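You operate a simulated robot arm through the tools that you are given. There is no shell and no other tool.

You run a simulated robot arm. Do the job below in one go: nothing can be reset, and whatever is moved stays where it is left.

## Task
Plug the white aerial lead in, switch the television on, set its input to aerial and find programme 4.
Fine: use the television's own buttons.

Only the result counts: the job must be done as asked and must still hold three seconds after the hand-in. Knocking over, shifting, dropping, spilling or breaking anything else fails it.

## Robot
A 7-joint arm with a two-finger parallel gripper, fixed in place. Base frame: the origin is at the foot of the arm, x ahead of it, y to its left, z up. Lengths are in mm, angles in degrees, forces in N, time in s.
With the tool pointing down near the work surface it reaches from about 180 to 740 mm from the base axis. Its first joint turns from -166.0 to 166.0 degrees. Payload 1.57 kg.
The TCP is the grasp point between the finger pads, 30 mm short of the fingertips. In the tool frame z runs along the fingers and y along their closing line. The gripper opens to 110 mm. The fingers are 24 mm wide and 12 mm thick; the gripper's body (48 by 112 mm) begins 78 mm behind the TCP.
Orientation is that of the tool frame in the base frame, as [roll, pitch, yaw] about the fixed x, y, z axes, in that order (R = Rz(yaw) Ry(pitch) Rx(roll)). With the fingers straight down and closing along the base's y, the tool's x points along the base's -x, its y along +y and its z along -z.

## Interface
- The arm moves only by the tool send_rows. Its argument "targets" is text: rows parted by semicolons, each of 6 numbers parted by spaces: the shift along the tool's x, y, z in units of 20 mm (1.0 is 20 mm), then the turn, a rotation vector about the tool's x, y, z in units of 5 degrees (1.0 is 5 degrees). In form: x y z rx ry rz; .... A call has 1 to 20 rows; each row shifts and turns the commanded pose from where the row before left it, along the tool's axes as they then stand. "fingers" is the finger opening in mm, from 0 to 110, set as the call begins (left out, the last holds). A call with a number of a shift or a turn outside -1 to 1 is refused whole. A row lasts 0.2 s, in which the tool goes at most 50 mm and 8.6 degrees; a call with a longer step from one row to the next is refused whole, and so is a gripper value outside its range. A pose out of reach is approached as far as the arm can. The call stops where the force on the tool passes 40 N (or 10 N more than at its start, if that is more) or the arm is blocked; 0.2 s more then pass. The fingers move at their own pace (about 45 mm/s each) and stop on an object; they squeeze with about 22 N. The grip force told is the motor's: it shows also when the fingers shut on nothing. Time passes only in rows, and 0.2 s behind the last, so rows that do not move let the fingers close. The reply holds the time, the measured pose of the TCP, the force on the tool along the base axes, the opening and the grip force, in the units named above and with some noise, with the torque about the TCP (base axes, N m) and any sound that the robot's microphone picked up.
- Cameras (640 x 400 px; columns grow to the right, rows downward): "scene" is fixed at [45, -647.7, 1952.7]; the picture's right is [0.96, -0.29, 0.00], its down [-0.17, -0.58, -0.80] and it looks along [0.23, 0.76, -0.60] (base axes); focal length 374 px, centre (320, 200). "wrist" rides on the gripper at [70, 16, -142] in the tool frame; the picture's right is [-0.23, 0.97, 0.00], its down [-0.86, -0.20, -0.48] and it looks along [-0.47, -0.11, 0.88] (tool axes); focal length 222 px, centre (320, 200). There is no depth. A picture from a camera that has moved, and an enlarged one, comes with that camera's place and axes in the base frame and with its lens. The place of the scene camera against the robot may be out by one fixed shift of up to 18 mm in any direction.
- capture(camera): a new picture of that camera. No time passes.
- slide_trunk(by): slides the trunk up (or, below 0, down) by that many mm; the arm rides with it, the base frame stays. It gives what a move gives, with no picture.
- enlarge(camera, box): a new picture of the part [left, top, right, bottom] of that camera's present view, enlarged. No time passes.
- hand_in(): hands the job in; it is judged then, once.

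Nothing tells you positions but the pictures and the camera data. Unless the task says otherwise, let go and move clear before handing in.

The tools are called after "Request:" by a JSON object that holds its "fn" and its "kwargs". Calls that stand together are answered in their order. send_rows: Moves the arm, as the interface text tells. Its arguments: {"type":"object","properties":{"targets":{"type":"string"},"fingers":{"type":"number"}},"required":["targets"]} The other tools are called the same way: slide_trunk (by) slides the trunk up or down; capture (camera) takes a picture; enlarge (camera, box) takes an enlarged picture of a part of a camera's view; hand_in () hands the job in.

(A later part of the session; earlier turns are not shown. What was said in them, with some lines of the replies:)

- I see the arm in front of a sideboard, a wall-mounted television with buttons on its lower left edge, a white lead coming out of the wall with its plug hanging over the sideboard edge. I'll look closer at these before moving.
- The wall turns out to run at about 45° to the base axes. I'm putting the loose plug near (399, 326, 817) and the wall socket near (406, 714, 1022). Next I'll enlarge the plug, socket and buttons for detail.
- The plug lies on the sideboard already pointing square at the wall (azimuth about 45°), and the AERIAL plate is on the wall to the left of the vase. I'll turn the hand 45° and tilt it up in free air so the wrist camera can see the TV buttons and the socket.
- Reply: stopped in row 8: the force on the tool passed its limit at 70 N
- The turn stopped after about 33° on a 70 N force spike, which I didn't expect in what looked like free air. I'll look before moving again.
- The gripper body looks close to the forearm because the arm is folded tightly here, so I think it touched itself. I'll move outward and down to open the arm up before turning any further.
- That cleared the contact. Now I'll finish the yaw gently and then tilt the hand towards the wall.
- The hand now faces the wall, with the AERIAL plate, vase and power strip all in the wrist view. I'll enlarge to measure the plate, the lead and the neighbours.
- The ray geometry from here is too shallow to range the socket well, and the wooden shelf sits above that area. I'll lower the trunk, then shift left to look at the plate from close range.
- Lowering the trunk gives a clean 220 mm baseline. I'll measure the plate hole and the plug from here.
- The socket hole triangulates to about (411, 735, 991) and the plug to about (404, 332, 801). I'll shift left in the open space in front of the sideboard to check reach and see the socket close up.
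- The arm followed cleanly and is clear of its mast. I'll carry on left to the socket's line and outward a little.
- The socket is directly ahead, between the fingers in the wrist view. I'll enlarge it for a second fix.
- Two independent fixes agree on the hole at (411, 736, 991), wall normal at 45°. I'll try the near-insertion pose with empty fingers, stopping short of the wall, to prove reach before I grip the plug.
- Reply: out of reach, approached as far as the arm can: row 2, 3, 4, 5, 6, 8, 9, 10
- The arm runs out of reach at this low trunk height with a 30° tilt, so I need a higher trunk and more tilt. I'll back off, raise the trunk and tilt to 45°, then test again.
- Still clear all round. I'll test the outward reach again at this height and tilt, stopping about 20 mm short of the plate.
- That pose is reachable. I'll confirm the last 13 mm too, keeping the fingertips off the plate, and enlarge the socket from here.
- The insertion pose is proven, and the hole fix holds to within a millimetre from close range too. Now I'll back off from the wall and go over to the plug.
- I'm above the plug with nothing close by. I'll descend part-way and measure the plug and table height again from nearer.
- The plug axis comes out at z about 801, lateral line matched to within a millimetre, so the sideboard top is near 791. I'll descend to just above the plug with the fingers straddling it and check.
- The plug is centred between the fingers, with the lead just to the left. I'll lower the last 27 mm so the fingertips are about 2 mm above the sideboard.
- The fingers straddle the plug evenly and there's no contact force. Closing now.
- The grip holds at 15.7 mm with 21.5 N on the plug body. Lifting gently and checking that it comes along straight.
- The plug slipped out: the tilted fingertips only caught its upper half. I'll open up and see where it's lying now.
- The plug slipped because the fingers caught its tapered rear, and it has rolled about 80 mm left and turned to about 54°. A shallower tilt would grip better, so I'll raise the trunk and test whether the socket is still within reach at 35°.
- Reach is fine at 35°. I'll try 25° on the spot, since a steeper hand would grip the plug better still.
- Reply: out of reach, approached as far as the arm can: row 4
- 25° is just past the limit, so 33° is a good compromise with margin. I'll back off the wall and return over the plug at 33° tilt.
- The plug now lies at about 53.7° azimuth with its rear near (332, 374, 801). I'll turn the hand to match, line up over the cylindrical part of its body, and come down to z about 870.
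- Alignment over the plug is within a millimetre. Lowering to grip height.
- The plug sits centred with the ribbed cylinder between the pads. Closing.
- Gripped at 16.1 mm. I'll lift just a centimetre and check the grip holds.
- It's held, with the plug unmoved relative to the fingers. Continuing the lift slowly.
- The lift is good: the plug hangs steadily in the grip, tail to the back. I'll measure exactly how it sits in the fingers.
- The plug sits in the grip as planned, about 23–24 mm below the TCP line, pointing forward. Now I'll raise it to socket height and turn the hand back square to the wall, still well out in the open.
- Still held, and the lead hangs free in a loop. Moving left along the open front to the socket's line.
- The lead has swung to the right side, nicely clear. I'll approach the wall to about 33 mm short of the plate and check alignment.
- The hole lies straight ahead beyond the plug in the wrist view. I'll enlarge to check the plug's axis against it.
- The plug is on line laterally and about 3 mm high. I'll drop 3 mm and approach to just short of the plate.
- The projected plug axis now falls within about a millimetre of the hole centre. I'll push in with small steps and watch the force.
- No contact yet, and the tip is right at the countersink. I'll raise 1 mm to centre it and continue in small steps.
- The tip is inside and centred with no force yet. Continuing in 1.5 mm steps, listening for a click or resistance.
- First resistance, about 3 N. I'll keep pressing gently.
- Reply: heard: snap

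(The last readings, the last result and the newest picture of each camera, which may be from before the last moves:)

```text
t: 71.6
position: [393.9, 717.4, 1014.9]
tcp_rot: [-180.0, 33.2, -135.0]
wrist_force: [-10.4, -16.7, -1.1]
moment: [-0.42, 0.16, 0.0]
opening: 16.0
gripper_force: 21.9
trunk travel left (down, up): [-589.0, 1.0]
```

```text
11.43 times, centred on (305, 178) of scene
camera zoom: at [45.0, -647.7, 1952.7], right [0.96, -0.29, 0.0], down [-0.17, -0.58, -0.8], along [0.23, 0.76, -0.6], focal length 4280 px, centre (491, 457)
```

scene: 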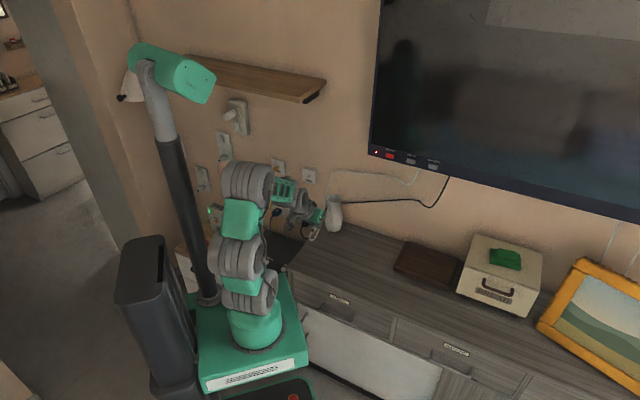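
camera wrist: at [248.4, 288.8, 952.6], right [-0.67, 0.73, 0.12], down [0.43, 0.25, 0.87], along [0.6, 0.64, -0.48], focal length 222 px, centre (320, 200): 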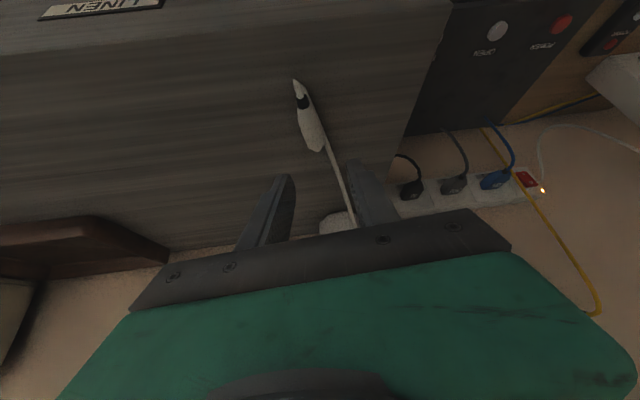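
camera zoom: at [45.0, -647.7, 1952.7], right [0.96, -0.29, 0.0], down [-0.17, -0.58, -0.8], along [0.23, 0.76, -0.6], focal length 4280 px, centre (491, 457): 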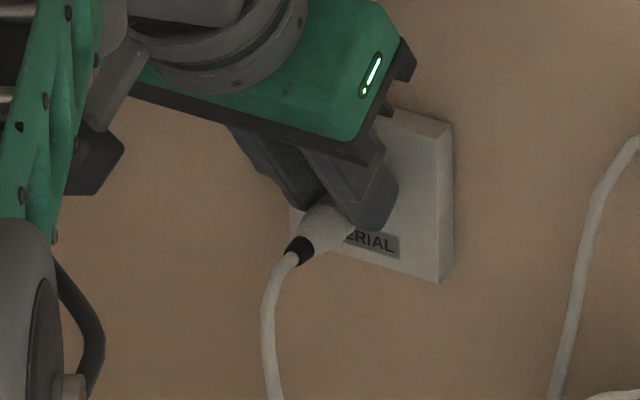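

I heard a snap and the resistance rose to 20 N: the plug has seated in the socket. I'll open the fingers and withdraw along their own line, then check.

Request:
{"fn": "send_rows", "kwargs": {"targets": "0 0 0 0 0 0; 0 0 0 0 0 0; 0 0 0 0 0 0; 0 0 0 0 0 0", "fingers": 44}}

Request:
{"fn": "enlarge", "kwargs": {"camera": "wrist", "box": [270, 110, 370, 230]}}

```text
t: 72.6
position: [388.0, 721.9, 1017.1]
tcp_rot: [179.8, 33.2, -134.5]
wrist_force: [-11.7, -12.6, -0.5]
moment: [-0.12, 0.4, -0.42]
opening: 43.1
gripper_force: 0.2
trunk travel left (down, up): [-589.0, 1.0]
```

```text
3.33 times, centred on (320, 170) of wrist
camera zoom: at [281.9, 636.5, 1096.9], right [-0.56, 0.82, 0.13], down [0.46, 0.18, 0.87], along [0.69, 0.55, -0.48], focal length 740 px, centre (320, 300)
```

zoom: 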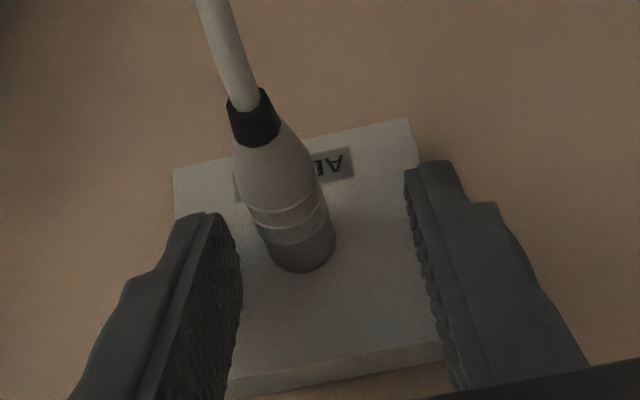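

The plug stands in the socket on its own. My fingertips are still pressing the plate lightly, so I'll ease straight back and away.

Request:
{"fn": "send_rows", "kwargs": {"targets": "0.21 0 -0.136 0 0 0; 0.21 0 -0.136 0 0 0; 0.42 0 -0.272 0 0 0; 0.42 0 -0.5 0 0 0; 0.42 0 -0.7 0 0 0; 0.5 0 -0.8 0 0 0; 0.7 0 -0.7 0 0 0; 0.7 0 -0.7 0 0 0"}}

Request:
{"fn": "capture", "kwargs": {"camera": "wrist"}}

Request:
{"fn": "enlarge", "kwargs": {"camera": "scene", "box": [285, 160, 325, 195]}}

```text
t: 74.4
position: [320.8, 646.7, 1043.1]
tcp_rot: [-179.9, 33.2, -135.0]
wrist_force: [0.1, 0.2, -0.5]
moment: [0.02, -0.02, 0.0]
opening: 44.1
gripper_force: 0.0
trunk travel left (down, up): [-589.0, 1.0]
```

```text
taken
camera wrist: at [213.8, 561.8, 1124.0], right [-0.55, 0.82, 0.12], down [0.46, 0.18, 0.87], along [0.69, 0.54, -0.48], focal length 222 px, centre (320, 200)
```

wrist: 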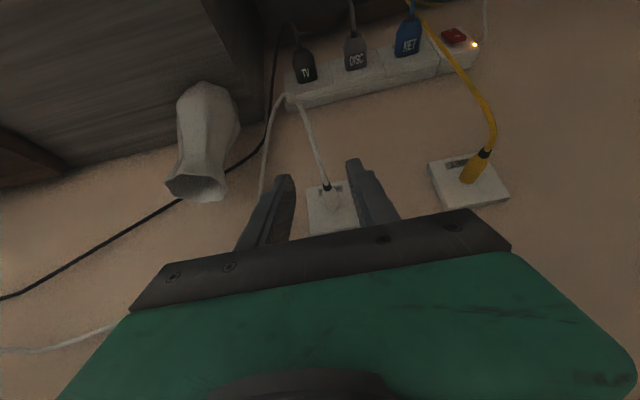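

```text
11.43 times, centred on (305, 178) of scene
camera zoom: at [45.0, -647.7, 1952.7], right [0.96, -0.29, 0.0], down [-0.17, -0.58, -0.8], along [0.23, 0.76, -0.6], focal length 4280 px, centre (491, 457)
```

zoom: 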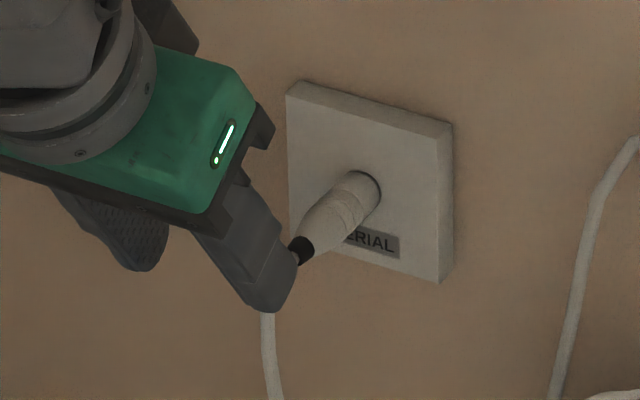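

The plug is home in the AERIAL plate with the lead hanging free. Next is the television, so I'll back off and travel right along the open space in front of the sideboard.

Request:
{"fn": "send_rows", "kwargs": {"targets": "0.839 0 -0.545 0 0 0; 0.839 0 -0.545 0 0 0; 0.839 0 -0.545 0 0 0; 0.839 0 -0.545 0 0 0; 0.839 0 -0.545 0 0 0; 0.839 0 -0.545 0 0 0; 0 -1 0 0 0 0; 0 -1 0 0 0 0; 0 -1 0 0 0 0; 0 -1 0 0 0 0; 0 -1 0 0 0 0; 0 -1 0 0 0 0; 0 -1 0 0 0 0; 0 -1 0 0 0 0; 0 -1 0 0 0 0; 0 -1 0 0 0 0; 0 -1 0 0 0 0; 0 -1 0 0 0 0; 0 -1 0 0 0 0; 0 -1 0 0 0 0", "fingers": 0}}

Request:
{"fn": "send_rows", "kwargs": {"targets": "0 -1 0 0 -0.9 0; 0 -1 0 0 -0.9 0; 0 -1 0 0 -0.9 0; 0 -1 0 0 -0.9 0; 0 0 0 0 -0.9 0; 0 0 0 0 -0.9 0"}}

Request:
{"fn": "capture", "kwargs": {"camera": "wrist"}}

Request:
{"fn": "capture", "kwargs": {"camera": "scene"}}

```text
t: 78.6
position: [434.1, 363.3, 1041.1]
tcp_rot: [-179.9, 33.1, -135.0]
wrist_force: [-0.7, 0.6, -0.5]
moment: [0.02, 0.01, 0.03]
opening: 0.0
gripper_force: 21.5
trunk travel left (down, up): [-589.0, 1.0]
```

```text
t: 80.0
position: [489.6, 306.0, 1041.9]
tcp_rot: [-179.9, 60.2, -134.9]
wrist_force: [-0.5, 0.2, 0.0]
moment: [0.02, 0.04, -0.01]
opening: 0.0
gripper_force: 21.6
trunk travel left (down, up): [-589.0, 1.0]
```

```text
taken
camera wrist: at [368.1, 206.9, 1052.3], right [-0.61, 0.77, 0.2], down [0.15, -0.13, 0.98], along [0.78, 0.62, -0.03], focal length 222 px, centre (320, 200)
```

wrist: 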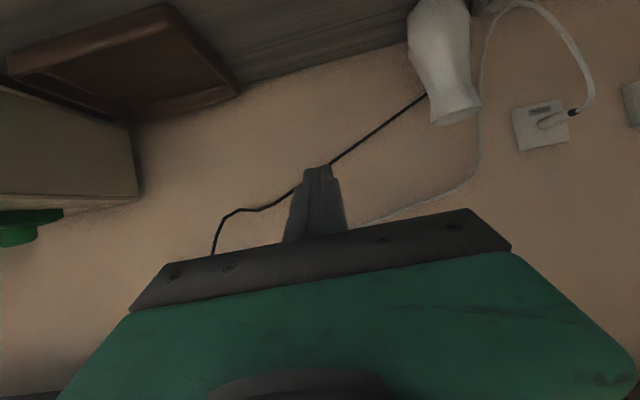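

```text
taken
```

scene: 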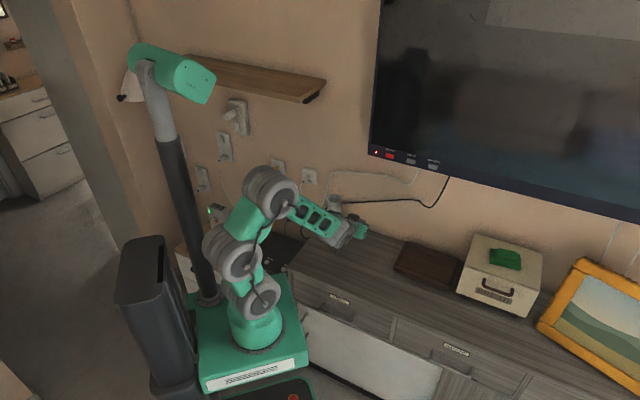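

At this height the gripper body hides the TV, so I'll raise the hand straight up to look down on the button row.

Request:
{"fn": "send_rows", "kwargs": {"targets": "-0.866 0 -0.5 0 0 0; -0.866 0 -0.5 0 0 0; -0.866 0 -0.5 0 0 0; -0.866 0 -0.5 0 0 0; -0.866 0 -0.5 0 0 0; -0.866 0 -0.5 0 0 0; -0.866 0 -0.5 0 0 0; -0.866 0 -0.5 0 0 0; -0.866 0 -0.5 0 0 0; -0.866 0 -0.5 0 0 0; -0.866 0 -0.5 0 0 0; -0.866 0 -0.5 0 0 0; -0.866 0 -0.5 0 0 0"}}

Request:
{"fn": "capture", "kwargs": {"camera": "wrist"}}

Request:
{"fn": "capture", "kwargs": {"camera": "scene"}}

```text
t: 82.8
position: [489.0, 307.8, 1303.0]
tcp_rot: [-179.9, 60.1, -134.9]
wrist_force: [-1.1, -0.3, -0.2]
moment: [-0.02, 0.03, -0.02]
opening: 0.0
gripper_force: 21.4
trunk travel left (down, up): [-589.0, 1.0]
```

```text
taken
camera wrist: at [367.1, 206.9, 1312.5], right [-0.61, 0.77, 0.2], down [0.15, -0.13, 0.98], along [0.78, 0.63, -0.03], focal length 222 px, centre (320, 200)
```

wrist: 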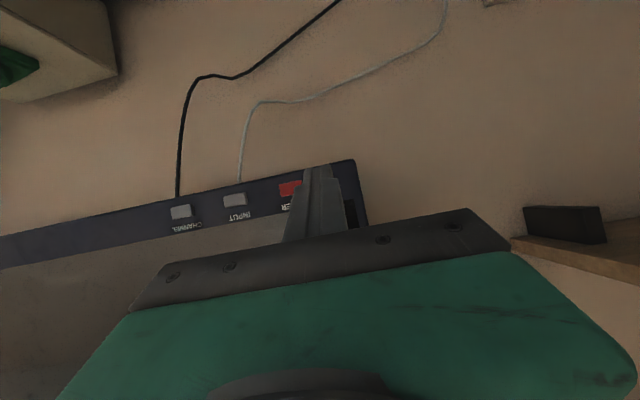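

```text
taken
```

scene: 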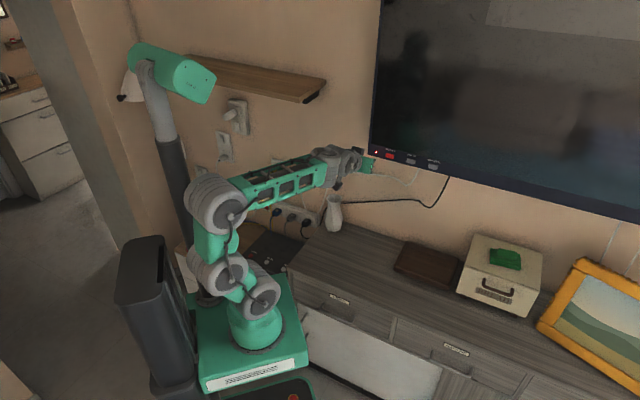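

The three TV buttons are now visible in the wrist view. I'll enlarge to measure them.

Request:
{"fn": "enlarge", "kwargs": {"camera": "wrist", "box": [160, 150, 380, 250]}}

Request:
{"fn": "enlarge", "kwargs": {"camera": "wrist", "box": [165, 180, 265, 235]}}

Request:
{"fn": "enlarge", "kwargs": {"camera": "wrist", "box": [260, 150, 380, 230]}}

```text
2.91 times, centred on (270, 200) of wrist
camera zoom: at [367.1, 206.9, 1312.5], right [-0.61, 0.77, 0.2], down [0.15, -0.13, 0.98], along [0.78, 0.63, -0.03], focal length 646 px, centre (466, 200)
```

zoom: 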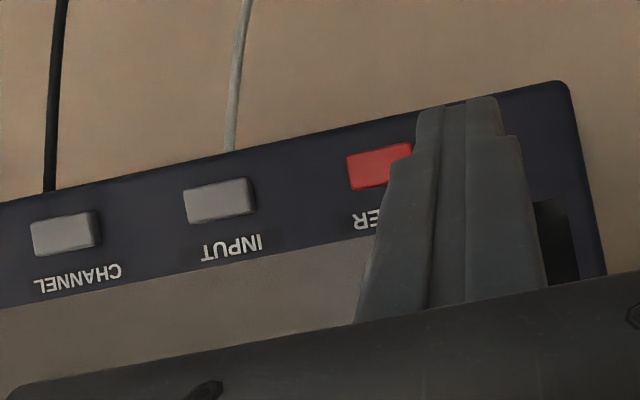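

```text
6.40 times, centred on (215, 208) of wrist
camera zoom: at [367.1, 206.9, 1312.5], right [-0.61, 0.77, 0.2], down [0.15, -0.13, 0.98], along [0.78, 0.63, -0.03], focal length 1422 px, centre (992, 152)
```

zoom: 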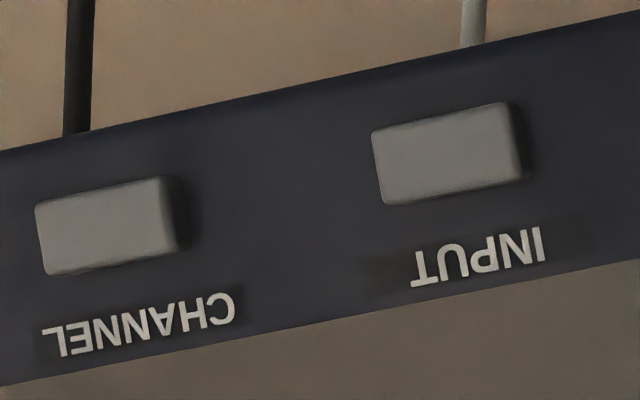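

```text
5.00 times, centred on (320, 190) of wrist
camera zoom: at [367.1, 206.9, 1312.5], right [-0.61, 0.77, 0.2], down [0.15, -0.13, 0.98], along [0.78, 0.63, -0.03], focal length 1111 px, centre (320, 250)
```

zoom: 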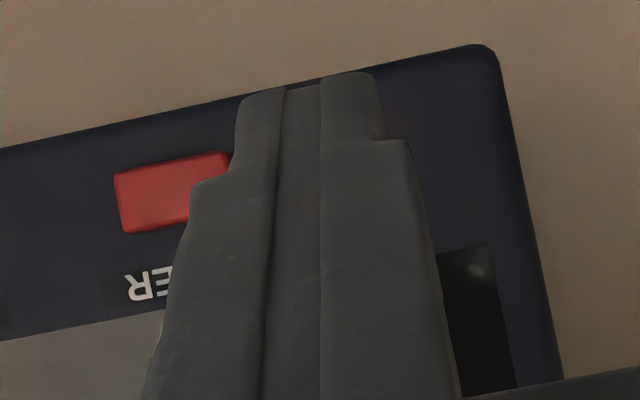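

Triangulating with the scene view gives power, input and channel at about z 1281, on a front plane about n = 677 mm (the TV stands off the wall), spaced 75 mm. I'll move the closed fingers in front of the power button, stopping short of it.

Request:
{"fn": "send_rows", "kwargs": {"targets": "-0.1655 -0.576 0.721 0 0 0; -0.1655 -0.576 0.721 0 0 0; -0.1655 -0.576 0.721 0 0 0; -0.1655 -0.576 0.721 0 0 0; 0 0 0 0 0 0"}}

Request:
{"fn": "capture", "kwargs": {"camera": "wrist"}}

Request:
{"fn": "enlarge", "kwargs": {"camera": "wrist", "box": [240, 140, 400, 240]}}

Request:
{"fn": "enlarge", "kwargs": {"camera": "scene", "box": [330, 120, 460, 200]}}

```text
t: 84.0
position: [562.7, 314.2, 1284.1]
tcp_rot: [-179.8, 60.0, -134.9]
wrist_force: [0.6, 0.1, 0.2]
moment: [0.03, -0.01, -0.02]
opening: 0.0
gripper_force: 21.2
trunk travel left (down, up): [-589.0, 1.0]
```

```text
taken
camera wrist: at [440.1, 214.3, 1294.2], right [-0.61, 0.77, 0.2], down [0.15, -0.13, 0.98], along [0.78, 0.63, -0.03], focal length 222 px, centre (320, 200)
```

wrist: 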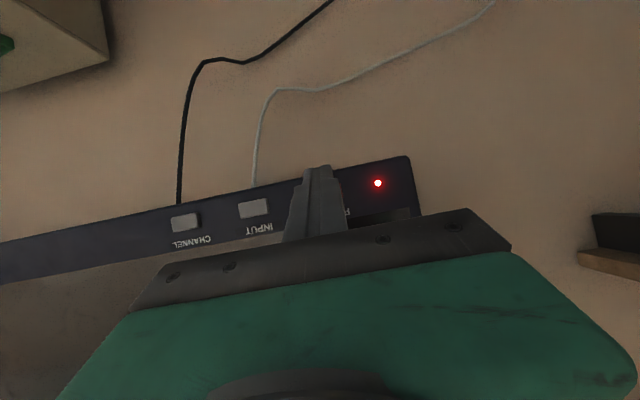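

```text
4.00 times, centred on (320, 190) of wrist
camera zoom: at [440.1, 214.3, 1294.2], right [-0.61, 0.77, 0.2], down [0.15, -0.13, 0.98], along [0.78, 0.63, -0.03], focal length 888 px, centre (320, 240)
```

zoom: 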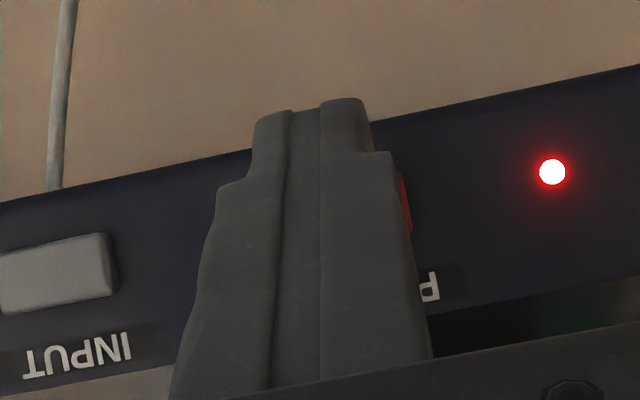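

```text
4.92 times, centred on (395, 160) of scene
camera zoom: at [45.0, -647.7, 1952.7], right [0.96, -0.29, 0.0], down [-0.17, -0.58, -0.8], along [0.23, 0.76, -0.6], focal length 1844 px, centre (-49, 397)
```

zoom: 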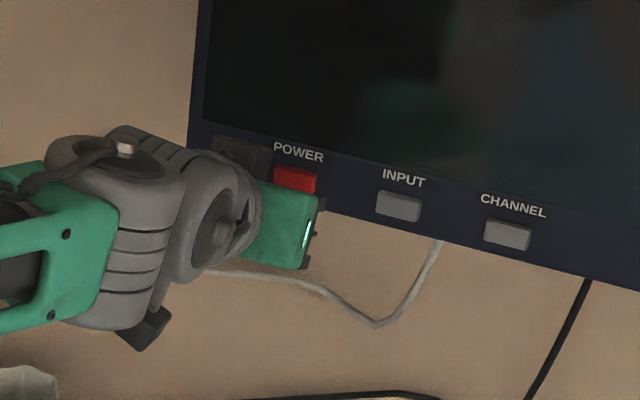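

The fingers are squarely in front of the red button. I'll trim 2 mm up, close in, and press in small steps.

Request:
{"fn": "send_rows", "kwargs": {"targets": "-0.087 0.06 -0.05 0 0 0; -0.175 0 0.303 0 0 0; -0.175 0 0.303 0 0 0; 0 0 0 0 0 0"}}

Request:
{"fn": "enlarge", "kwargs": {"camera": "wrist", "box": [240, 140, 400, 240]}}

Request:
{"fn": "enlarge", "kwargs": {"camera": "scene", "box": [360, 135, 430, 185]}}

```text
t: 85.0
position: [571.4, 324.9, 1286.6]
tcp_rot: [-179.9, 60.1, -134.9]
wrist_force: [0.3, 0.0, 0.3]
moment: [-0.04, -0.01, -0.05]
opening: 0.0
gripper_force: 21.2
trunk travel left (down, up): [-589.0, 1.0]
```

```text
4.00 times, centred on (320, 190) of wrist
camera zoom: at [449.3, 225.1, 1296.8], right [-0.61, 0.77, 0.2], down [0.15, -0.13, 0.98], along [0.78, 0.63, -0.03], focal length 888 px, centre (320, 240)
```

zoom: 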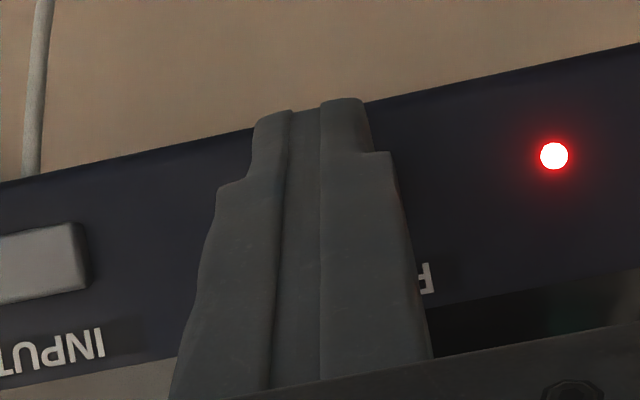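

```text
8.00 times, centred on (395, 160) of scene
camera zoom: at [45.0, -647.7, 1952.7], right [0.96, -0.29, 0.0], down [-0.17, -0.58, -0.8], along [0.23, 0.76, -0.6], focal length 2996 px, centre (-280, 520)
```

zoom: 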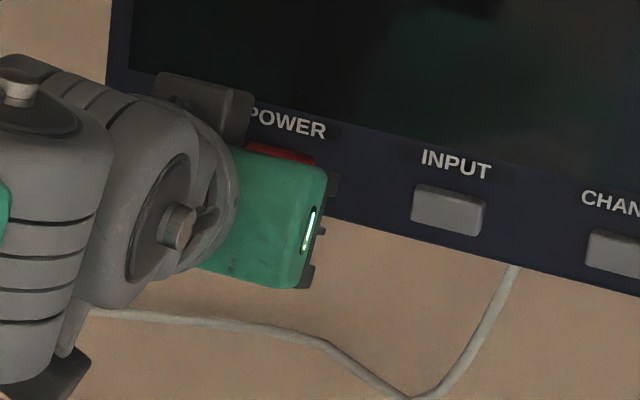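

Request:
{"fn": "send_rows", "kwargs": {"targets": "-0.05 0 0.0866 0 0 0; -0.05 0 0.0866 0 0 0; -0.05 0 0.0866 0 0 0"}}

Request:
{"fn": "send_rows", "kwargs": {"targets": "-0.038 0 0.065 0 0 0; -0.038 0 0.065 0 0 0"}}

```text
t: 85.8
position: [576.3, 328.6, 1287.3]
tcp_rot: [-179.9, 60.1, -134.9]
wrist_force: [-0.6, -1.2, 0.4]
moment: [0.04, 0.01, 0.01]
opening: 0.0
gripper_force: 21.1
trunk travel left (down, up): [-589.0, 1.0]
```

```text
t: 86.4
position: [578.2, 332.0, 1287.1]
tcp_rot: [-179.9, 60.2, -134.9]
wrist_force: [-0.5, -1.0, -0.5]
moment: [-0.04, 0.0, 0.02]
opening: 0.0
gripper_force: 21.5
trunk travel left (down, up): [-589.0, 1.0]
```

Request:
{"fn": "send_rows", "kwargs": {"targets": "-0.038 0 0.065 0 0 0; -0.038 0 0.065 0 0 0"}}

Request:
{"fn": "enlarge", "kwargs": {"camera": "wrist", "box": [240, 140, 400, 240]}}

```text
t: 87.0
position: [579.8, 333.1, 1287.9]
tcp_rot: [180.0, 60.1, -135.0]
wrist_force: [-2.8, -1.9, -0.9]
moment: [-0.02, 0.02, 0.01]
opening: 0.0
gripper_force: 21.7
trunk travel left (down, up): [-589.0, 1.0]
heard: click
```

```text
4.00 times, centred on (320, 190) of wrist
camera zoom: at [457.5, 233.3, 1297.2], right [-0.61, 0.77, 0.2], down [0.15, -0.13, 0.98], along [0.78, 0.63, -0.03], focal length 888 px, centre (320, 240)
```

zoom: 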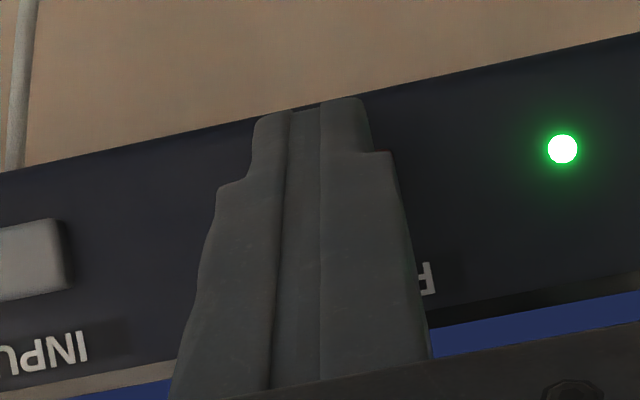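

Click: the LED went green and the screen lit up. I'll back off cleanly and read the screen.

Request:
{"fn": "send_rows", "kwargs": {"targets": "0.2 0 -0.346 0 0 0; 0.2 0 -0.346 0 0 0; 0.2 0 -0.346 0 0 0; 0 0 0 0 0 0"}}

Request:
{"fn": "capture", "kwargs": {"camera": "scene"}}

Request:
{"fn": "enlarge", "kwargs": {"camera": "scene", "box": [360, 0, 640, 220]}}

```text
t: 88.0
position: [563.3, 316.9, 1287.7]
tcp_rot: [-179.9, 60.1, -135.0]
wrist_force: [0.7, 0.1, 0.4]
moment: [0.01, 0.01, 0.0]
opening: 0.2
gripper_force: 21.0
trunk travel left (down, up): [-589.0, 1.0]
```

```text
taken
```

scene: 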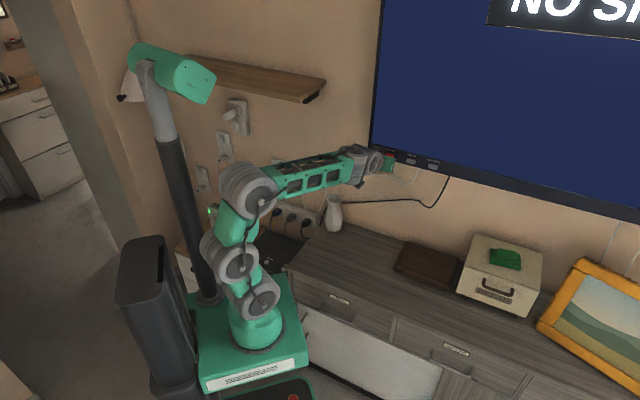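

```text
1.82 times, centred on (500, 110) of scene
camera zoom: at [45.0, -647.7, 1952.7], right [0.96, -0.29, 0.0], down [-0.17, -0.58, -0.8], along [0.23, 0.76, -0.6], focal length 681 px, centre (-7, 364)
```

zoom: 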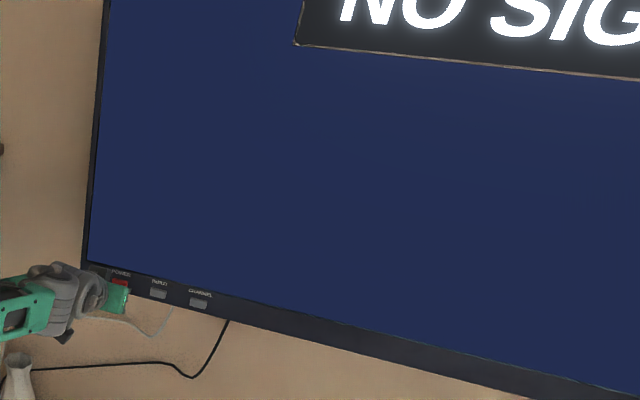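

The television is on and shows "NO SIG(NAL)", so the current input isn't the aerial. I'll shift 75 mm right to the INPUT button.

Request:
{"fn": "send_rows", "kwargs": {"targets": "0 -0.941 0 0 0 0; 0 -0.941 0 0 0 0; 0 -0.941 0 0 0 0; 0 -0.941 0 0 0 0; 0 0 0 0 0 0"}}

Request:
{"fn": "enlarge", "kwargs": {"camera": "wrist", "box": [240, 140, 400, 240]}}

Request:
{"fn": "enlarge", "kwargs": {"camera": "scene", "box": [370, 135, 460, 195]}}

```text
t: 89.2
position: [616.4, 263.9, 1287.2]
tcp_rot: [-179.8, 60.1, -134.9]
wrist_force: [0.8, 1.4, -0.5]
moment: [-0.02, 0.0, 0.02]
opening: 0.0
gripper_force: 21.7
trunk travel left (down, up): [-589.0, 1.0]
```

```text
4.00 times, centred on (320, 190) of wrist
camera zoom: at [494.0, 163.3, 1297.6], right [-0.61, 0.77, 0.2], down [0.15, -0.13, 0.98], along [0.78, 0.63, -0.03], focal length 888 px, centre (320, 240)
```

zoom: 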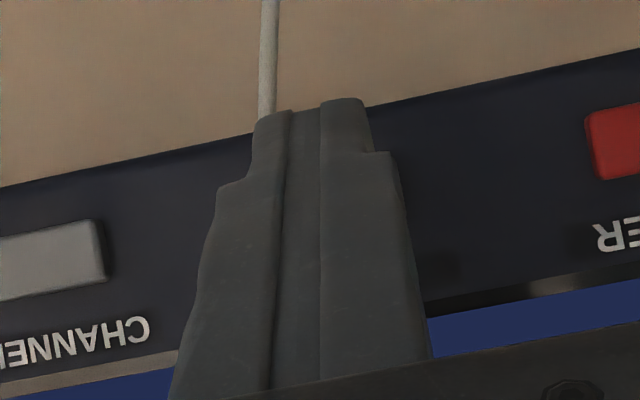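

```text
6.67 times, centred on (415, 165) of scene
camera zoom: at [45.0, -647.7, 1952.7], right [0.96, -0.29, 0.0], down [-0.17, -0.58, -0.8], along [0.23, 0.76, -0.6], focal length 2497 px, centre (-313, 433)
```

zoom: 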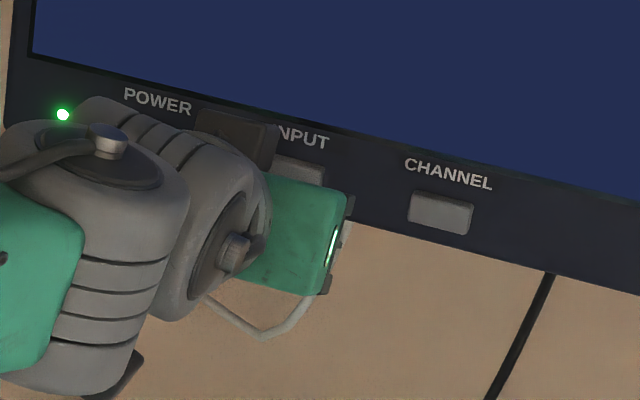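

Fingers are centred over INPUT. Pressing in small steps until it clicks.

Request:
{"fn": "send_rows", "kwargs": {"targets": "-0.15 0 0.26 0 0 0; -0.15 0 0.26 0 0 0; -0.15 0 0.26 0 0 0; -0.038 0 0.065 0 0 0"}}

Request:
{"fn": "send_rows", "kwargs": {"targets": "-0.038 0 0.065 0 0 0"}}

```text
t: 90.2
position: [629.5, 277.7, 1286.6]
tcp_rot: [-179.9, 60.1, -134.9]
wrist_force: [-0.5, -0.4, -0.3]
moment: [0.05, 0.02, 0.03]
opening: 0.1
gripper_force: 21.2
trunk travel left (down, up): [-589.0, 1.0]
```

```text
t: 90.6
position: [631.3, 278.3, 1286.8]
tcp_rot: [-179.9, 60.2, -134.9]
wrist_force: [-0.9, 0.3, -0.2]
moment: [-0.03, 0.0, 0.04]
opening: 0.1
gripper_force: 21.5
trunk travel left (down, up): [-589.0, 1.0]
```

Request:
{"fn": "send_rows", "kwargs": {"targets": "-0.038 0 0.065 0 0 0"}}

Request:
{"fn": "send_rows", "kwargs": {"targets": "-0.038 0 0.065 0 0 0"}}

```text
t: 91.0
position: [632.0, 278.2, 1287.7]
tcp_rot: [-179.9, 60.1, -134.9]
wrist_force: [-0.6, -1.1, 0.4]
moment: [0.0, 0.01, 0.0]
opening: 0.2
gripper_force: 21.3
trunk travel left (down, up): [-589.0, 1.0]
heard: click
```

```text
t: 91.4
position: [632.6, 279.4, 1287.9]
tcp_rot: [-179.9, 60.1, -135.0]
wrist_force: [-2.7, -2.4, 0.8]
moment: [0.01, 0.0, 0.01]
opening: 0.1
gripper_force: 20.8
trunk travel left (down, up): [-589.0, 1.0]
```

INPUT clicked once. Backing off to read what the screen shows.

Request:
{"fn": "send_rows", "kwargs": {"targets": "0.2 0 -0.346 0 0 0; 0.2 0 -0.346 0 0 0; 0 0 0 0 0 0"}}

Request:
{"fn": "enlarge", "kwargs": {"camera": "scene", "box": [360, 0, 640, 220]}}

```text
t: 92.2
position: [621.6, 268.9, 1287.9]
tcp_rot: [-179.8, 60.2, -135.0]
wrist_force: [0.0, -0.7, 0.4]
moment: [-0.02, 0.0, 0.02]
opening: 0.2
gripper_force: 20.6
trunk travel left (down, up): [-589.0, 1.0]
```

```text
1.82 times, centred on (500, 110) of scene
camera zoom: at [45.0, -647.7, 1952.7], right [0.96, -0.29, 0.0], down [-0.17, -0.58, -0.8], along [0.23, 0.76, -0.6], focal length 681 px, centre (-7, 364)
```

zoom: 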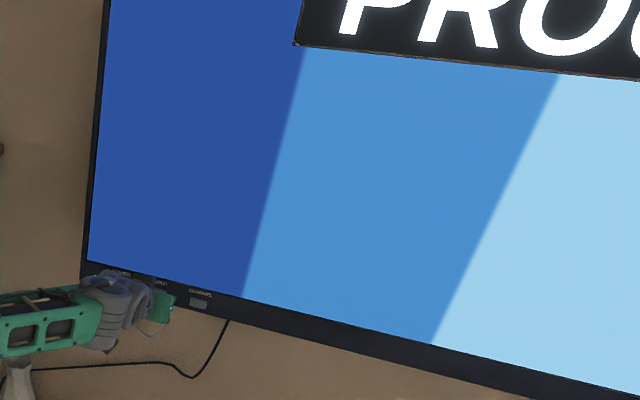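

The screen now shows a picture captioned "PROG…", so this should be the aerial input, but the number is outside the scene camera's frame. I'll back away from the TV and turn the wrist camera up at the screen to read it.

Request:
{"fn": "send_rows", "kwargs": {"targets": "0.5 0 -0.866 0 0 0; 0.5 0 -0.866 0 0 0; 0.5 0 -0.866 0 0 0; 0.5 0 -0.866 0 0 0; 0.5 0 -0.866 0 0 0; 0.5 0 -0.866 0 0 0; 0.5 0 -0.866 0 0 0; 0.5 0 -0.866 0 0 0; 0 0 0 0.866 0 0.5; 0 0 0 0.866 0 0.5; 0 0 0 0.866 0 0.5; 0 0 0 0.866 0 0.5; 0 0 0 0.866 0 0.5; 0 0 0 0.866 0 0.5; 0 0 0 0.866 0 0.5"}}

Request:
{"fn": "send_rows", "kwargs": {"targets": "0 0 0 0 -1 0; 0 0 0 0 -1 0; 0 0 0 0 -1 0; 0 0 0 0 -1 0; 0 0 0 0 -1 0; 0 0 0 0 -1 0; 0 0 0 0 -1 0; 0 0 0 0 -1 0; 0 0 0 0 -1 0"}}

Request:
{"fn": "capture", "kwargs": {"camera": "wrist"}}

Request:
{"fn": "capture", "kwargs": {"camera": "scene"}}

```text
t: 95.4
position: [507.7, 156.5, 1287.5]
tcp_rot: [179.9, 60.2, -170.2]
wrist_force: [-0.4, 0.2, 0.5]
moment: [-0.01, 0.03, 0.02]
opening: 0.0
gripper_force: 21.3
trunk travel left (down, up): [-589.0, 1.0]
```

```text
t: 97.4
position: [508.4, 157.2, 1286.8]
tcp_rot: [-0.1, 74.8, 10.0]
wrist_force: [0.0, 0.3, 0.5]
moment: [-0.02, -0.03, 0.01]
opening: 0.0
gripper_force: 21.7
trunk travel left (down, up): [-589.0, 1.0]
```

```text
taken
camera wrist: at [390.2, 151.5, 1182.6], right [-0.23, 0.95, 0.22], down [-0.64, -0.32, 0.7], along [0.73, 0.02, 0.68], focal length 222 px, centre (320, 200)
```

wrist: 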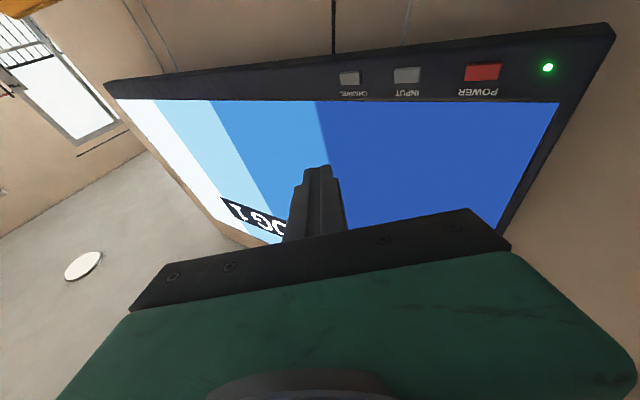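

```text
taken
```

scene: 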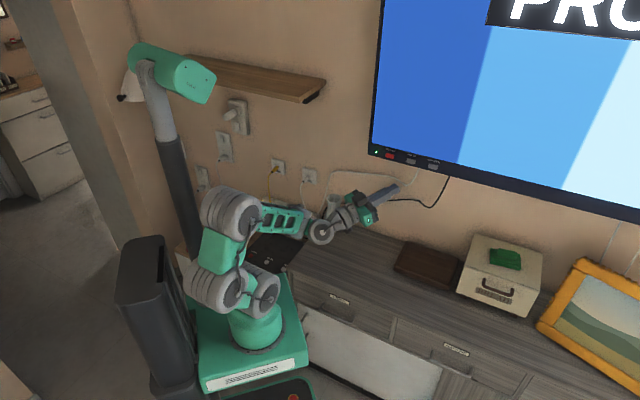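

Request:
{"fn": "enlarge", "kwargs": {"camera": "wrist", "box": [210, 185, 300, 250]}}

```text
6.15 times, centred on (255, 218) of wrist
camera zoom: at [390.2, 151.5, 1182.6], right [-0.23, 0.95, 0.22], down [-0.64, -0.32, 0.7], along [0.73, 0.02, 0.68], focal length 1367 px, centre (720, 92)
```

zoom: 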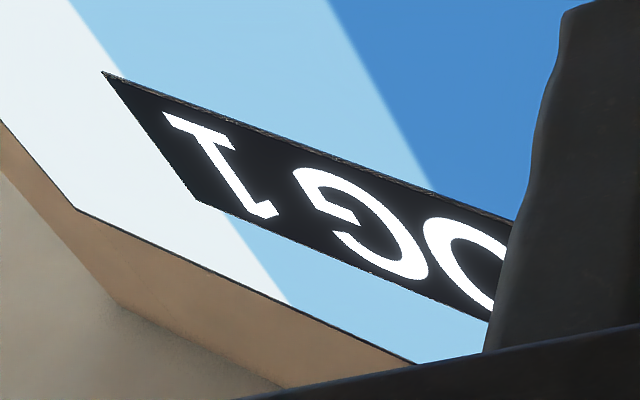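

The screen reads "PROG 1", so I need three presses of CHANNEL. I'll return to the pressing pose and line up with that button.

Request:
{"fn": "send_rows", "kwargs": {"targets": "0 0 0 0 1 0; 0 0 0 0 1 0; 0 0 0 0 1 0; 0 0 0 0 1 0; 0 0 0 0 1 0; 0 0 0 0 1 0; 0 0 0 0 1 0; 0 0 0 0 1 0; 0 0 0 0 1 0; 0 0 0 -0.866 0 -0.5; 0 0 0 -0.866 0 -0.5; 0 0 0 -0.866 0 -0.5; 0 0 0 -0.866 0 -0.5; 0 0 0 -0.866 0 -0.5; 0 0 0 -0.866 0 -0.5; 0 0 0 -0.866 0 -0.5"}}

Request:
{"fn": "send_rows", "kwargs": {"targets": "0 -0.96 0 0 0 0; 0 -0.96 0 0 0 0; 0 -0.96 0 0 0 0; 0 -0.96 0 0 0 0; 0 0 0 0 0 0"}}

```text
t: 100.8
position: [509.4, 155.1, 1286.9]
tcp_rot: [-179.8, 60.1, -134.9]
wrist_force: [-0.1, -0.1, -0.4]
moment: [0.03, -0.01, -0.02]
opening: 0.0
gripper_force: 20.9
trunk travel left (down, up): [-589.0, 1.0]
```

```text
t: 102.0
position: [563.3, 101.7, 1287.2]
tcp_rot: [-179.9, 60.1, -134.9]
wrist_force: [-0.7, 0.2, -0.3]
moment: [-0.03, 0.03, 0.01]
opening: 0.0
gripper_force: 21.1
trunk travel left (down, up): [-589.0, 1.0]
```

Request:
{"fn": "send_rows", "kwargs": {"targets": "-0.5 0.03 0.866 0 0 0; -0.5 0.03 0.866 0 0 0; -0.5 0.03 0.866 0 0 0; -0.5 0 0.866 0 0 0; -0.5 0 0.866 0 0 0; -0.5 0 0.866 0 0 0; -0.5 0 0.866 0 0 0; -0.25 0 0.433 0 0 0; 0 0 0 0 0 0"}}

Request:
{"fn": "enlarge", "kwargs": {"camera": "wrist", "box": [240, 140, 400, 240]}}

Request:
{"fn": "enlarge", "kwargs": {"camera": "scene", "box": [380, 130, 480, 200]}}

```text
t: 104.0
position: [667.1, 208.9, 1287.3]
tcp_rot: [-179.9, 60.2, -134.9]
wrist_force: [0.7, -0.3, -0.3]
moment: [-0.01, -0.03, -0.02]
opening: 0.0
gripper_force: 21.1
trunk travel left (down, up): [-589.0, 1.0]
```

```text
4.00 times, centred on (320, 190) of wrist
camera zoom: at [546.0, 109.3, 1297.0], right [-0.61, 0.77, 0.2], down [0.15, -0.13, 0.98], along [0.78, 0.62, -0.03], focal length 888 px, centre (320, 240)
```

zoom: 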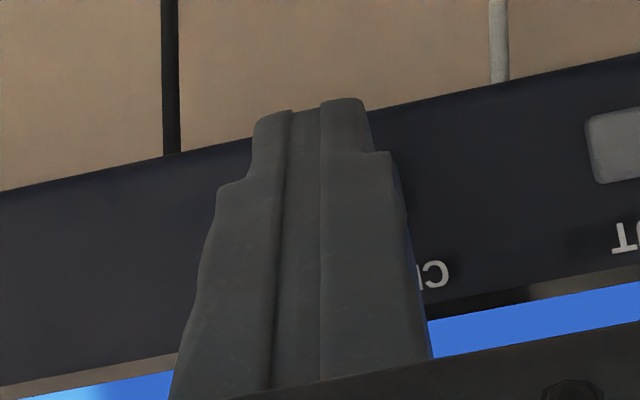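

```text
5.71 times, centred on (430, 165) of scene
camera zoom: at [45.0, -647.7, 1952.7], right [0.96, -0.29, 0.0], down [-0.17, -0.58, -0.8], along [0.23, 0.76, -0.6], focal length 2140 px, centre (-309, 400)
```

zoom: 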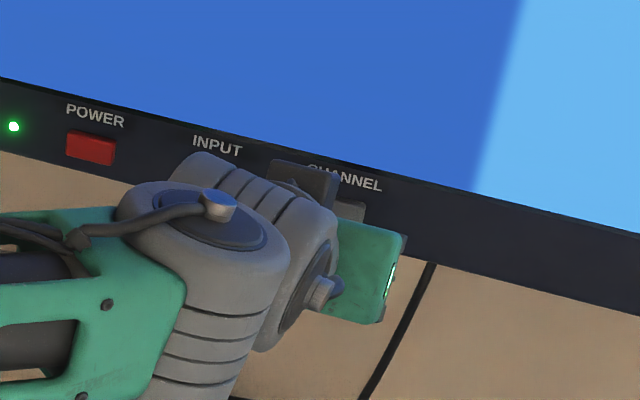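

Lined up on CHANNEL exactly as before. Pressing once, step by step.

Request:
{"fn": "send_rows", "kwargs": {"targets": "-0.1625 0 0.2815 0 0 0; -0.1625 0 0.2815 0 0 0; -0.1625 0 0.2815 0 0 0; -0.038 0 0.065 0 0 0; -0.038 0 0.065 0 0 0"}}

Request:
{"fn": "send_rows", "kwargs": {"targets": "-0.038 0 0.065 0 0 0"}}

```text
t: 105.2
position: [685.1, 224.2, 1287.5]
tcp_rot: [-179.7, 60.0, -134.8]
wrist_force: [-0.6, -0.5, 0.8]
moment: [-0.02, -0.01, 0.01]
opening: 0.0
gripper_force: 21.4
trunk travel left (down, up): [-589.0, 1.0]
```

```text
t: 105.6
position: [684.2, 226.4, 1288.5]
tcp_rot: [-179.8, 60.1, -135.0]
wrist_force: [-0.6, -1.8, -0.3]
moment: [-0.02, -0.02, 0.02]
opening: 0.0
gripper_force: 21.7
trunk travel left (down, up): [-589.0, 1.0]
```

Request:
{"fn": "send_rows", "kwargs": {"targets": "-0.038 0 0.065 0 0 0"}}

Request:
{"fn": "enlarge", "kwargs": {"camera": "scene", "box": [360, 0, 640, 220]}}

```text
t: 106.0
position: [685.6, 225.5, 1287.6]
tcp_rot: [-179.8, 60.1, -134.9]
wrist_force: [-2.1, -2.3, -1.6]
moment: [0.01, 0.01, -0.03]
opening: 0.0
gripper_force: 21.3
trunk travel left (down, up): [-589.0, 1.0]
heard: click
```

```text
1.82 times, centred on (500, 110) of scene
camera zoom: at [45.0, -647.7, 1952.7], right [0.96, -0.29, 0.0], down [-0.17, -0.58, -0.8], along [0.23, 0.76, -0.6], focal length 681 px, centre (-7, 364)
```

zoom: 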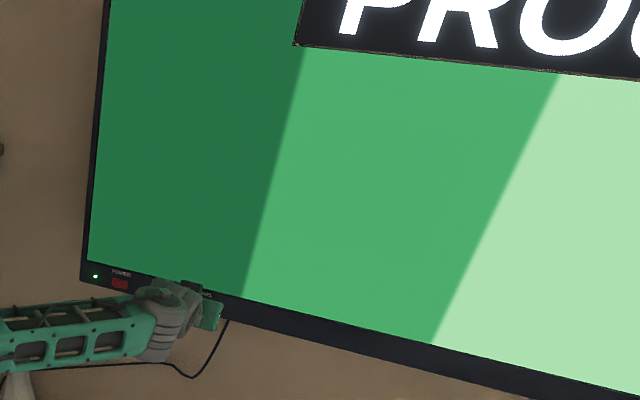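

One click, and the screen changed to a green programme. I'll release fully and press again, checking each change.

Request:
{"fn": "send_rows", "kwargs": {"targets": "0.15 0 -0.26 0 0 0; 0.15 0 -0.26 0 0 0; 0 0 0 0 0 0"}}

Request:
{"fn": "send_rows", "kwargs": {"targets": "-0.13 0 0.2252 0 0 0; -0.13 0 0.2252 0 0 0"}}

Request:
{"fn": "send_rows", "kwargs": {"targets": "-0.04 0 0.0693 0 0 0"}}

Request:
{"fn": "enlarge", "kwargs": {"camera": "scene", "box": [360, 0, 640, 220]}}

```text
t: 106.8
position: [677.0, 219.5, 1286.9]
tcp_rot: [-180.0, 60.1, -134.9]
wrist_force: [-0.2, -0.4, 0.2]
moment: [0.04, -0.02, 0.02]
opening: 0.2
gripper_force: 21.6
trunk travel left (down, up): [-589.0, 1.0]
```

```text
t: 107.4
position: [685.4, 224.5, 1287.3]
tcp_rot: [-179.8, 60.1, -134.9]
wrist_force: [-1.6, -0.8, -1.0]
moment: [-0.02, 0.06, -0.01]
opening: 0.2
gripper_force: 21.4
trunk travel left (down, up): [-589.0, 1.0]
```

```text
t: 107.8
position: [685.9, 227.5, 1287.4]
tcp_rot: [-180.0, 60.1, -135.0]
wrist_force: [-2.0, -2.2, -0.9]
moment: [-0.02, 0.0, -0.05]
opening: 0.0
gripper_force: 21.1
trunk travel left (down, up): [-589.0, 1.0]
heard: click
```

```text
1.82 times, centred on (500, 110) of scene
camera zoom: at [45.0, -647.7, 1952.7], right [0.96, -0.29, 0.0], down [-0.17, -0.58, -0.8], along [0.23, 0.76, -0.6], focal length 681 px, centre (-7, 364)
```

zoom: 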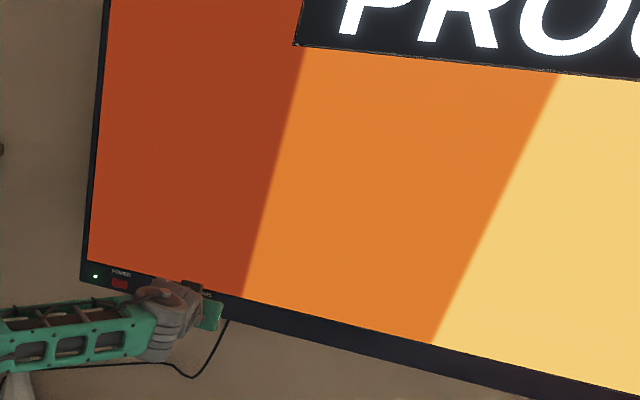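

Second click, now an orange programme (should be 3). Releasing and pressing a third time.

Request:
{"fn": "send_rows", "kwargs": {"targets": "0.15 0 -0.26 0 0 0; 0.15 0 -0.26 0 0 0; 0 0 0 0 0 0"}}

Request:
{"fn": "send_rows", "kwargs": {"targets": "-0.13 0 0.2252 0 0 0; -0.13 0 0.2252 0 0 0"}}

Request:
{"fn": "send_rows", "kwargs": {"targets": "-0.04 0 0.0693 0 0 0"}}

Request:
{"fn": "enlarge", "kwargs": {"camera": "scene", "box": [360, 0, 640, 220]}}

```text
t: 108.6
position: [677.6, 219.2, 1286.0]
tcp_rot: [-179.9, 60.1, -134.9]
wrist_force: [0.0, -0.6, 0.0]
moment: [0.03, -0.02, -0.01]
opening: 0.0
gripper_force: 21.2
trunk travel left (down, up): [-589.0, 1.0]
```

```text
t: 109.2
position: [684.6, 225.3, 1286.1]
tcp_rot: [-179.9, 60.2, -134.8]
wrist_force: [-0.2, -1.5, -0.5]
moment: [-0.04, 0.01, 0.03]
opening: 0.1
gripper_force: 21.5
trunk travel left (down, up): [-589.0, 1.0]
```

```text
t: 109.6
position: [685.4, 227.8, 1287.9]
tcp_rot: [-179.9, 60.2, -135.0]
wrist_force: [-1.5, -0.3, -1.8]
moment: [-0.04, -0.01, -0.01]
opening: 0.0
gripper_force: 22.0
trunk travel left (down, up): [-589.0, 1.0]
heard: click
```

```text
1.82 times, centred on (500, 110) of scene
camera zoom: at [45.0, -647.7, 1952.7], right [0.96, -0.29, 0.0], down [-0.17, -0.58, -0.8], along [0.23, 0.76, -0.6], focal length 681 px, centre (-7, 364)
```

zoom: 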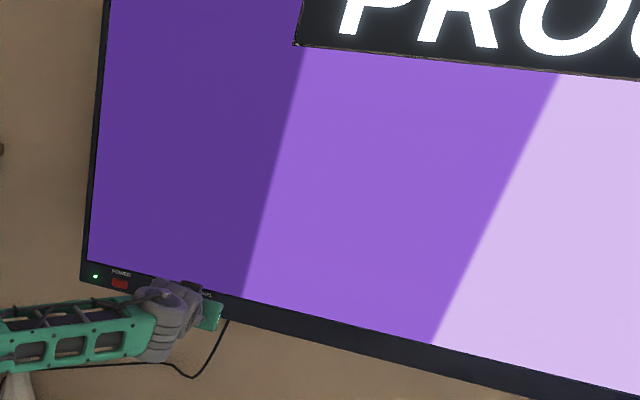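

Third click, now purple. I'll back away and turn the wrist camera up to confirm the number.

Request:
{"fn": "send_rows", "kwargs": {"targets": "0.25 0 -0.433 0 0 0; 0.5 0 -0.866 0 0 0; 0.5 0 -0.866 0 0 0; 0.5 0 -0.866 0 0 0; 0.5 0 -0.866 0 0 0; 0.5 0 -0.866 0 0 0; 0.5 0 -0.866 0 0 0; 0.5 0 -0.866 0 0 0; 0.5 0 -0.866 0 0 0; 0 0.8 0 0 0 0; 0 0.8 0 0 0 0; 0 0.8 0 0 0 0; 0 0.8 0 0 0 0; 0 0 0 0.866 0 0.5; 0 0 0 0.866 0 0.5; 0 0 0 0.866 0 0.5; 0 0 0 0.866 0 0.5; 0 0 0 0.866 0 0.5; 0 0 0 0.866 0 0.5; 0 0 0 0.866 0 0.5"}}

Request:
{"fn": "send_rows", "kwargs": {"targets": "0 0 0 0 -1 0; 0 0 0 0 -1 0; 0 0 0 0 -1 0; 0 0 0 0 -1 0; 0 0 0 0 -1 0; 0 0 0 0 -1 0; 0 0 0 0 -1 0; 0 0 0 0 -1 0; 0 0 0 0 -1 0"}}

Request:
{"fn": "capture", "kwargs": {"camera": "wrist"}}

Request:
{"fn": "enlarge", "kwargs": {"camera": "wrist", "box": [210, 185, 300, 250]}}

Request:
{"fn": "capture", "kwargs": {"camera": "scene"}}

Request:
{"fn": "enlarge", "kwargs": {"camera": "scene", "box": [260, 140, 360, 240]}}

```text
t: 113.8
position: [519.9, 153.0, 1287.4]
tcp_rot: [179.9, 60.2, -170.1]
wrist_force: [-0.9, 0.2, -0.3]
moment: [0.0, 0.01, -0.03]
opening: 0.0
gripper_force: 21.4
trunk travel left (down, up): [-589.0, 1.0]
```

```text
t: 115.8
position: [520.8, 152.5, 1286.3]
tcp_rot: [-0.1, 74.8, 10.0]
wrist_force: [0.7, 0.9, 0.1]
moment: [-0.01, 0.0, 0.02]
opening: 0.0
gripper_force: 21.3
trunk travel left (down, up): [-589.0, 1.0]
```

```text
taken
camera wrist: at [401.7, 147.4, 1182.4], right [-0.23, 0.95, 0.22], down [-0.64, -0.32, 0.7], along [0.73, 0.02, 0.68], focal length 222 px, centre (320, 200)
```

wrist: 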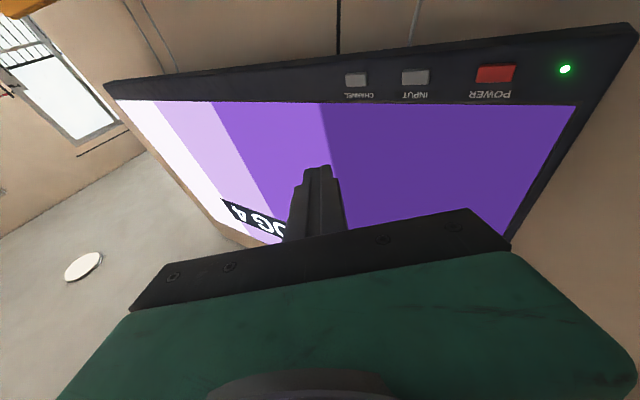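

```text
6.15 times, centred on (255, 218) of wrist
camera zoom: at [401.7, 147.4, 1182.4], right [-0.23, 0.95, 0.22], down [-0.64, -0.32, 0.7], along [0.73, 0.02, 0.68], focal length 1367 px, centre (720, 92)
```

zoom: 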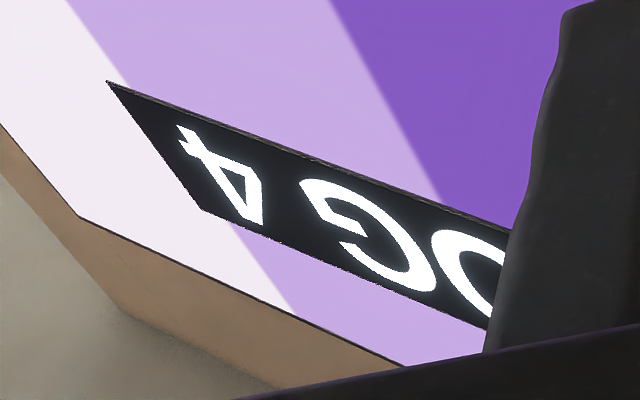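

```text
taken
```

scene: 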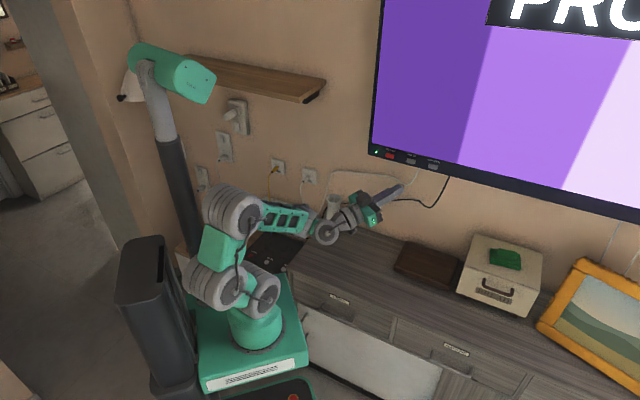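

```text
4.00 times, centred on (310, 190) of scene
camera zoom: at [45.0, -647.7, 1952.7], right [0.96, -0.29, 0.0], down [-0.17, -0.58, -0.8], along [0.23, 0.76, -0.6], focal length 1498 px, centre (360, 240)
```

zoom: 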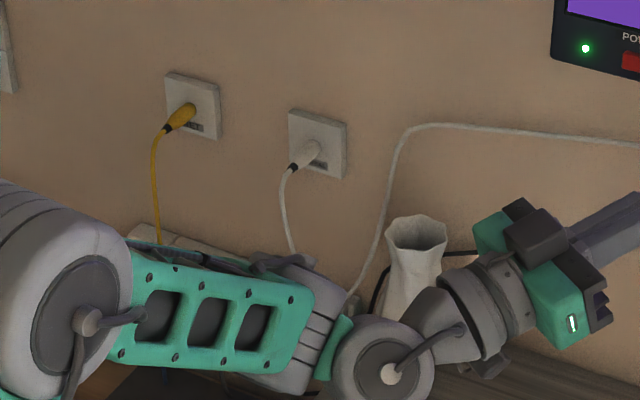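

The screen reads "PROG 4", the TV LED is green, the aerial plug is seated in its plate, and the vase and everything else are undisturbed. The arm is clear of everything, so I'm handing in.

Request:
{"fn": "hand_in", "kwargs": {}}

```text
The job is handed in.
```

The job is handed in. The television is on, set to aerial and showing "PROG 4", and the white lead is plugged into the AERIAL plate. I haven't seen the result of the judging.

- **Aerial lead:** the plug went in with a snap and stayed put when I let go; it was still in place in my last picture.
- **Television:** one press each of POWER and INPUT took it to "PROG 1". Three presses of CHANNEL then brought up "PROG 4", all on the TV's own buttons. Nothing on screen named the input; I took it as aerial because "NO SIGNAL" gave way to a programme.
- **Slip:** my first grip on the plug failed and it dropped back onto the sideboard and rolled about 80 mm to the left. It stayed on the sideboard, and I regripped it from there.
- **Contact:** early on, the gripper seems to have bumped the robot's own forearm and stopped. I saw nothing else in the room moved or knocked.
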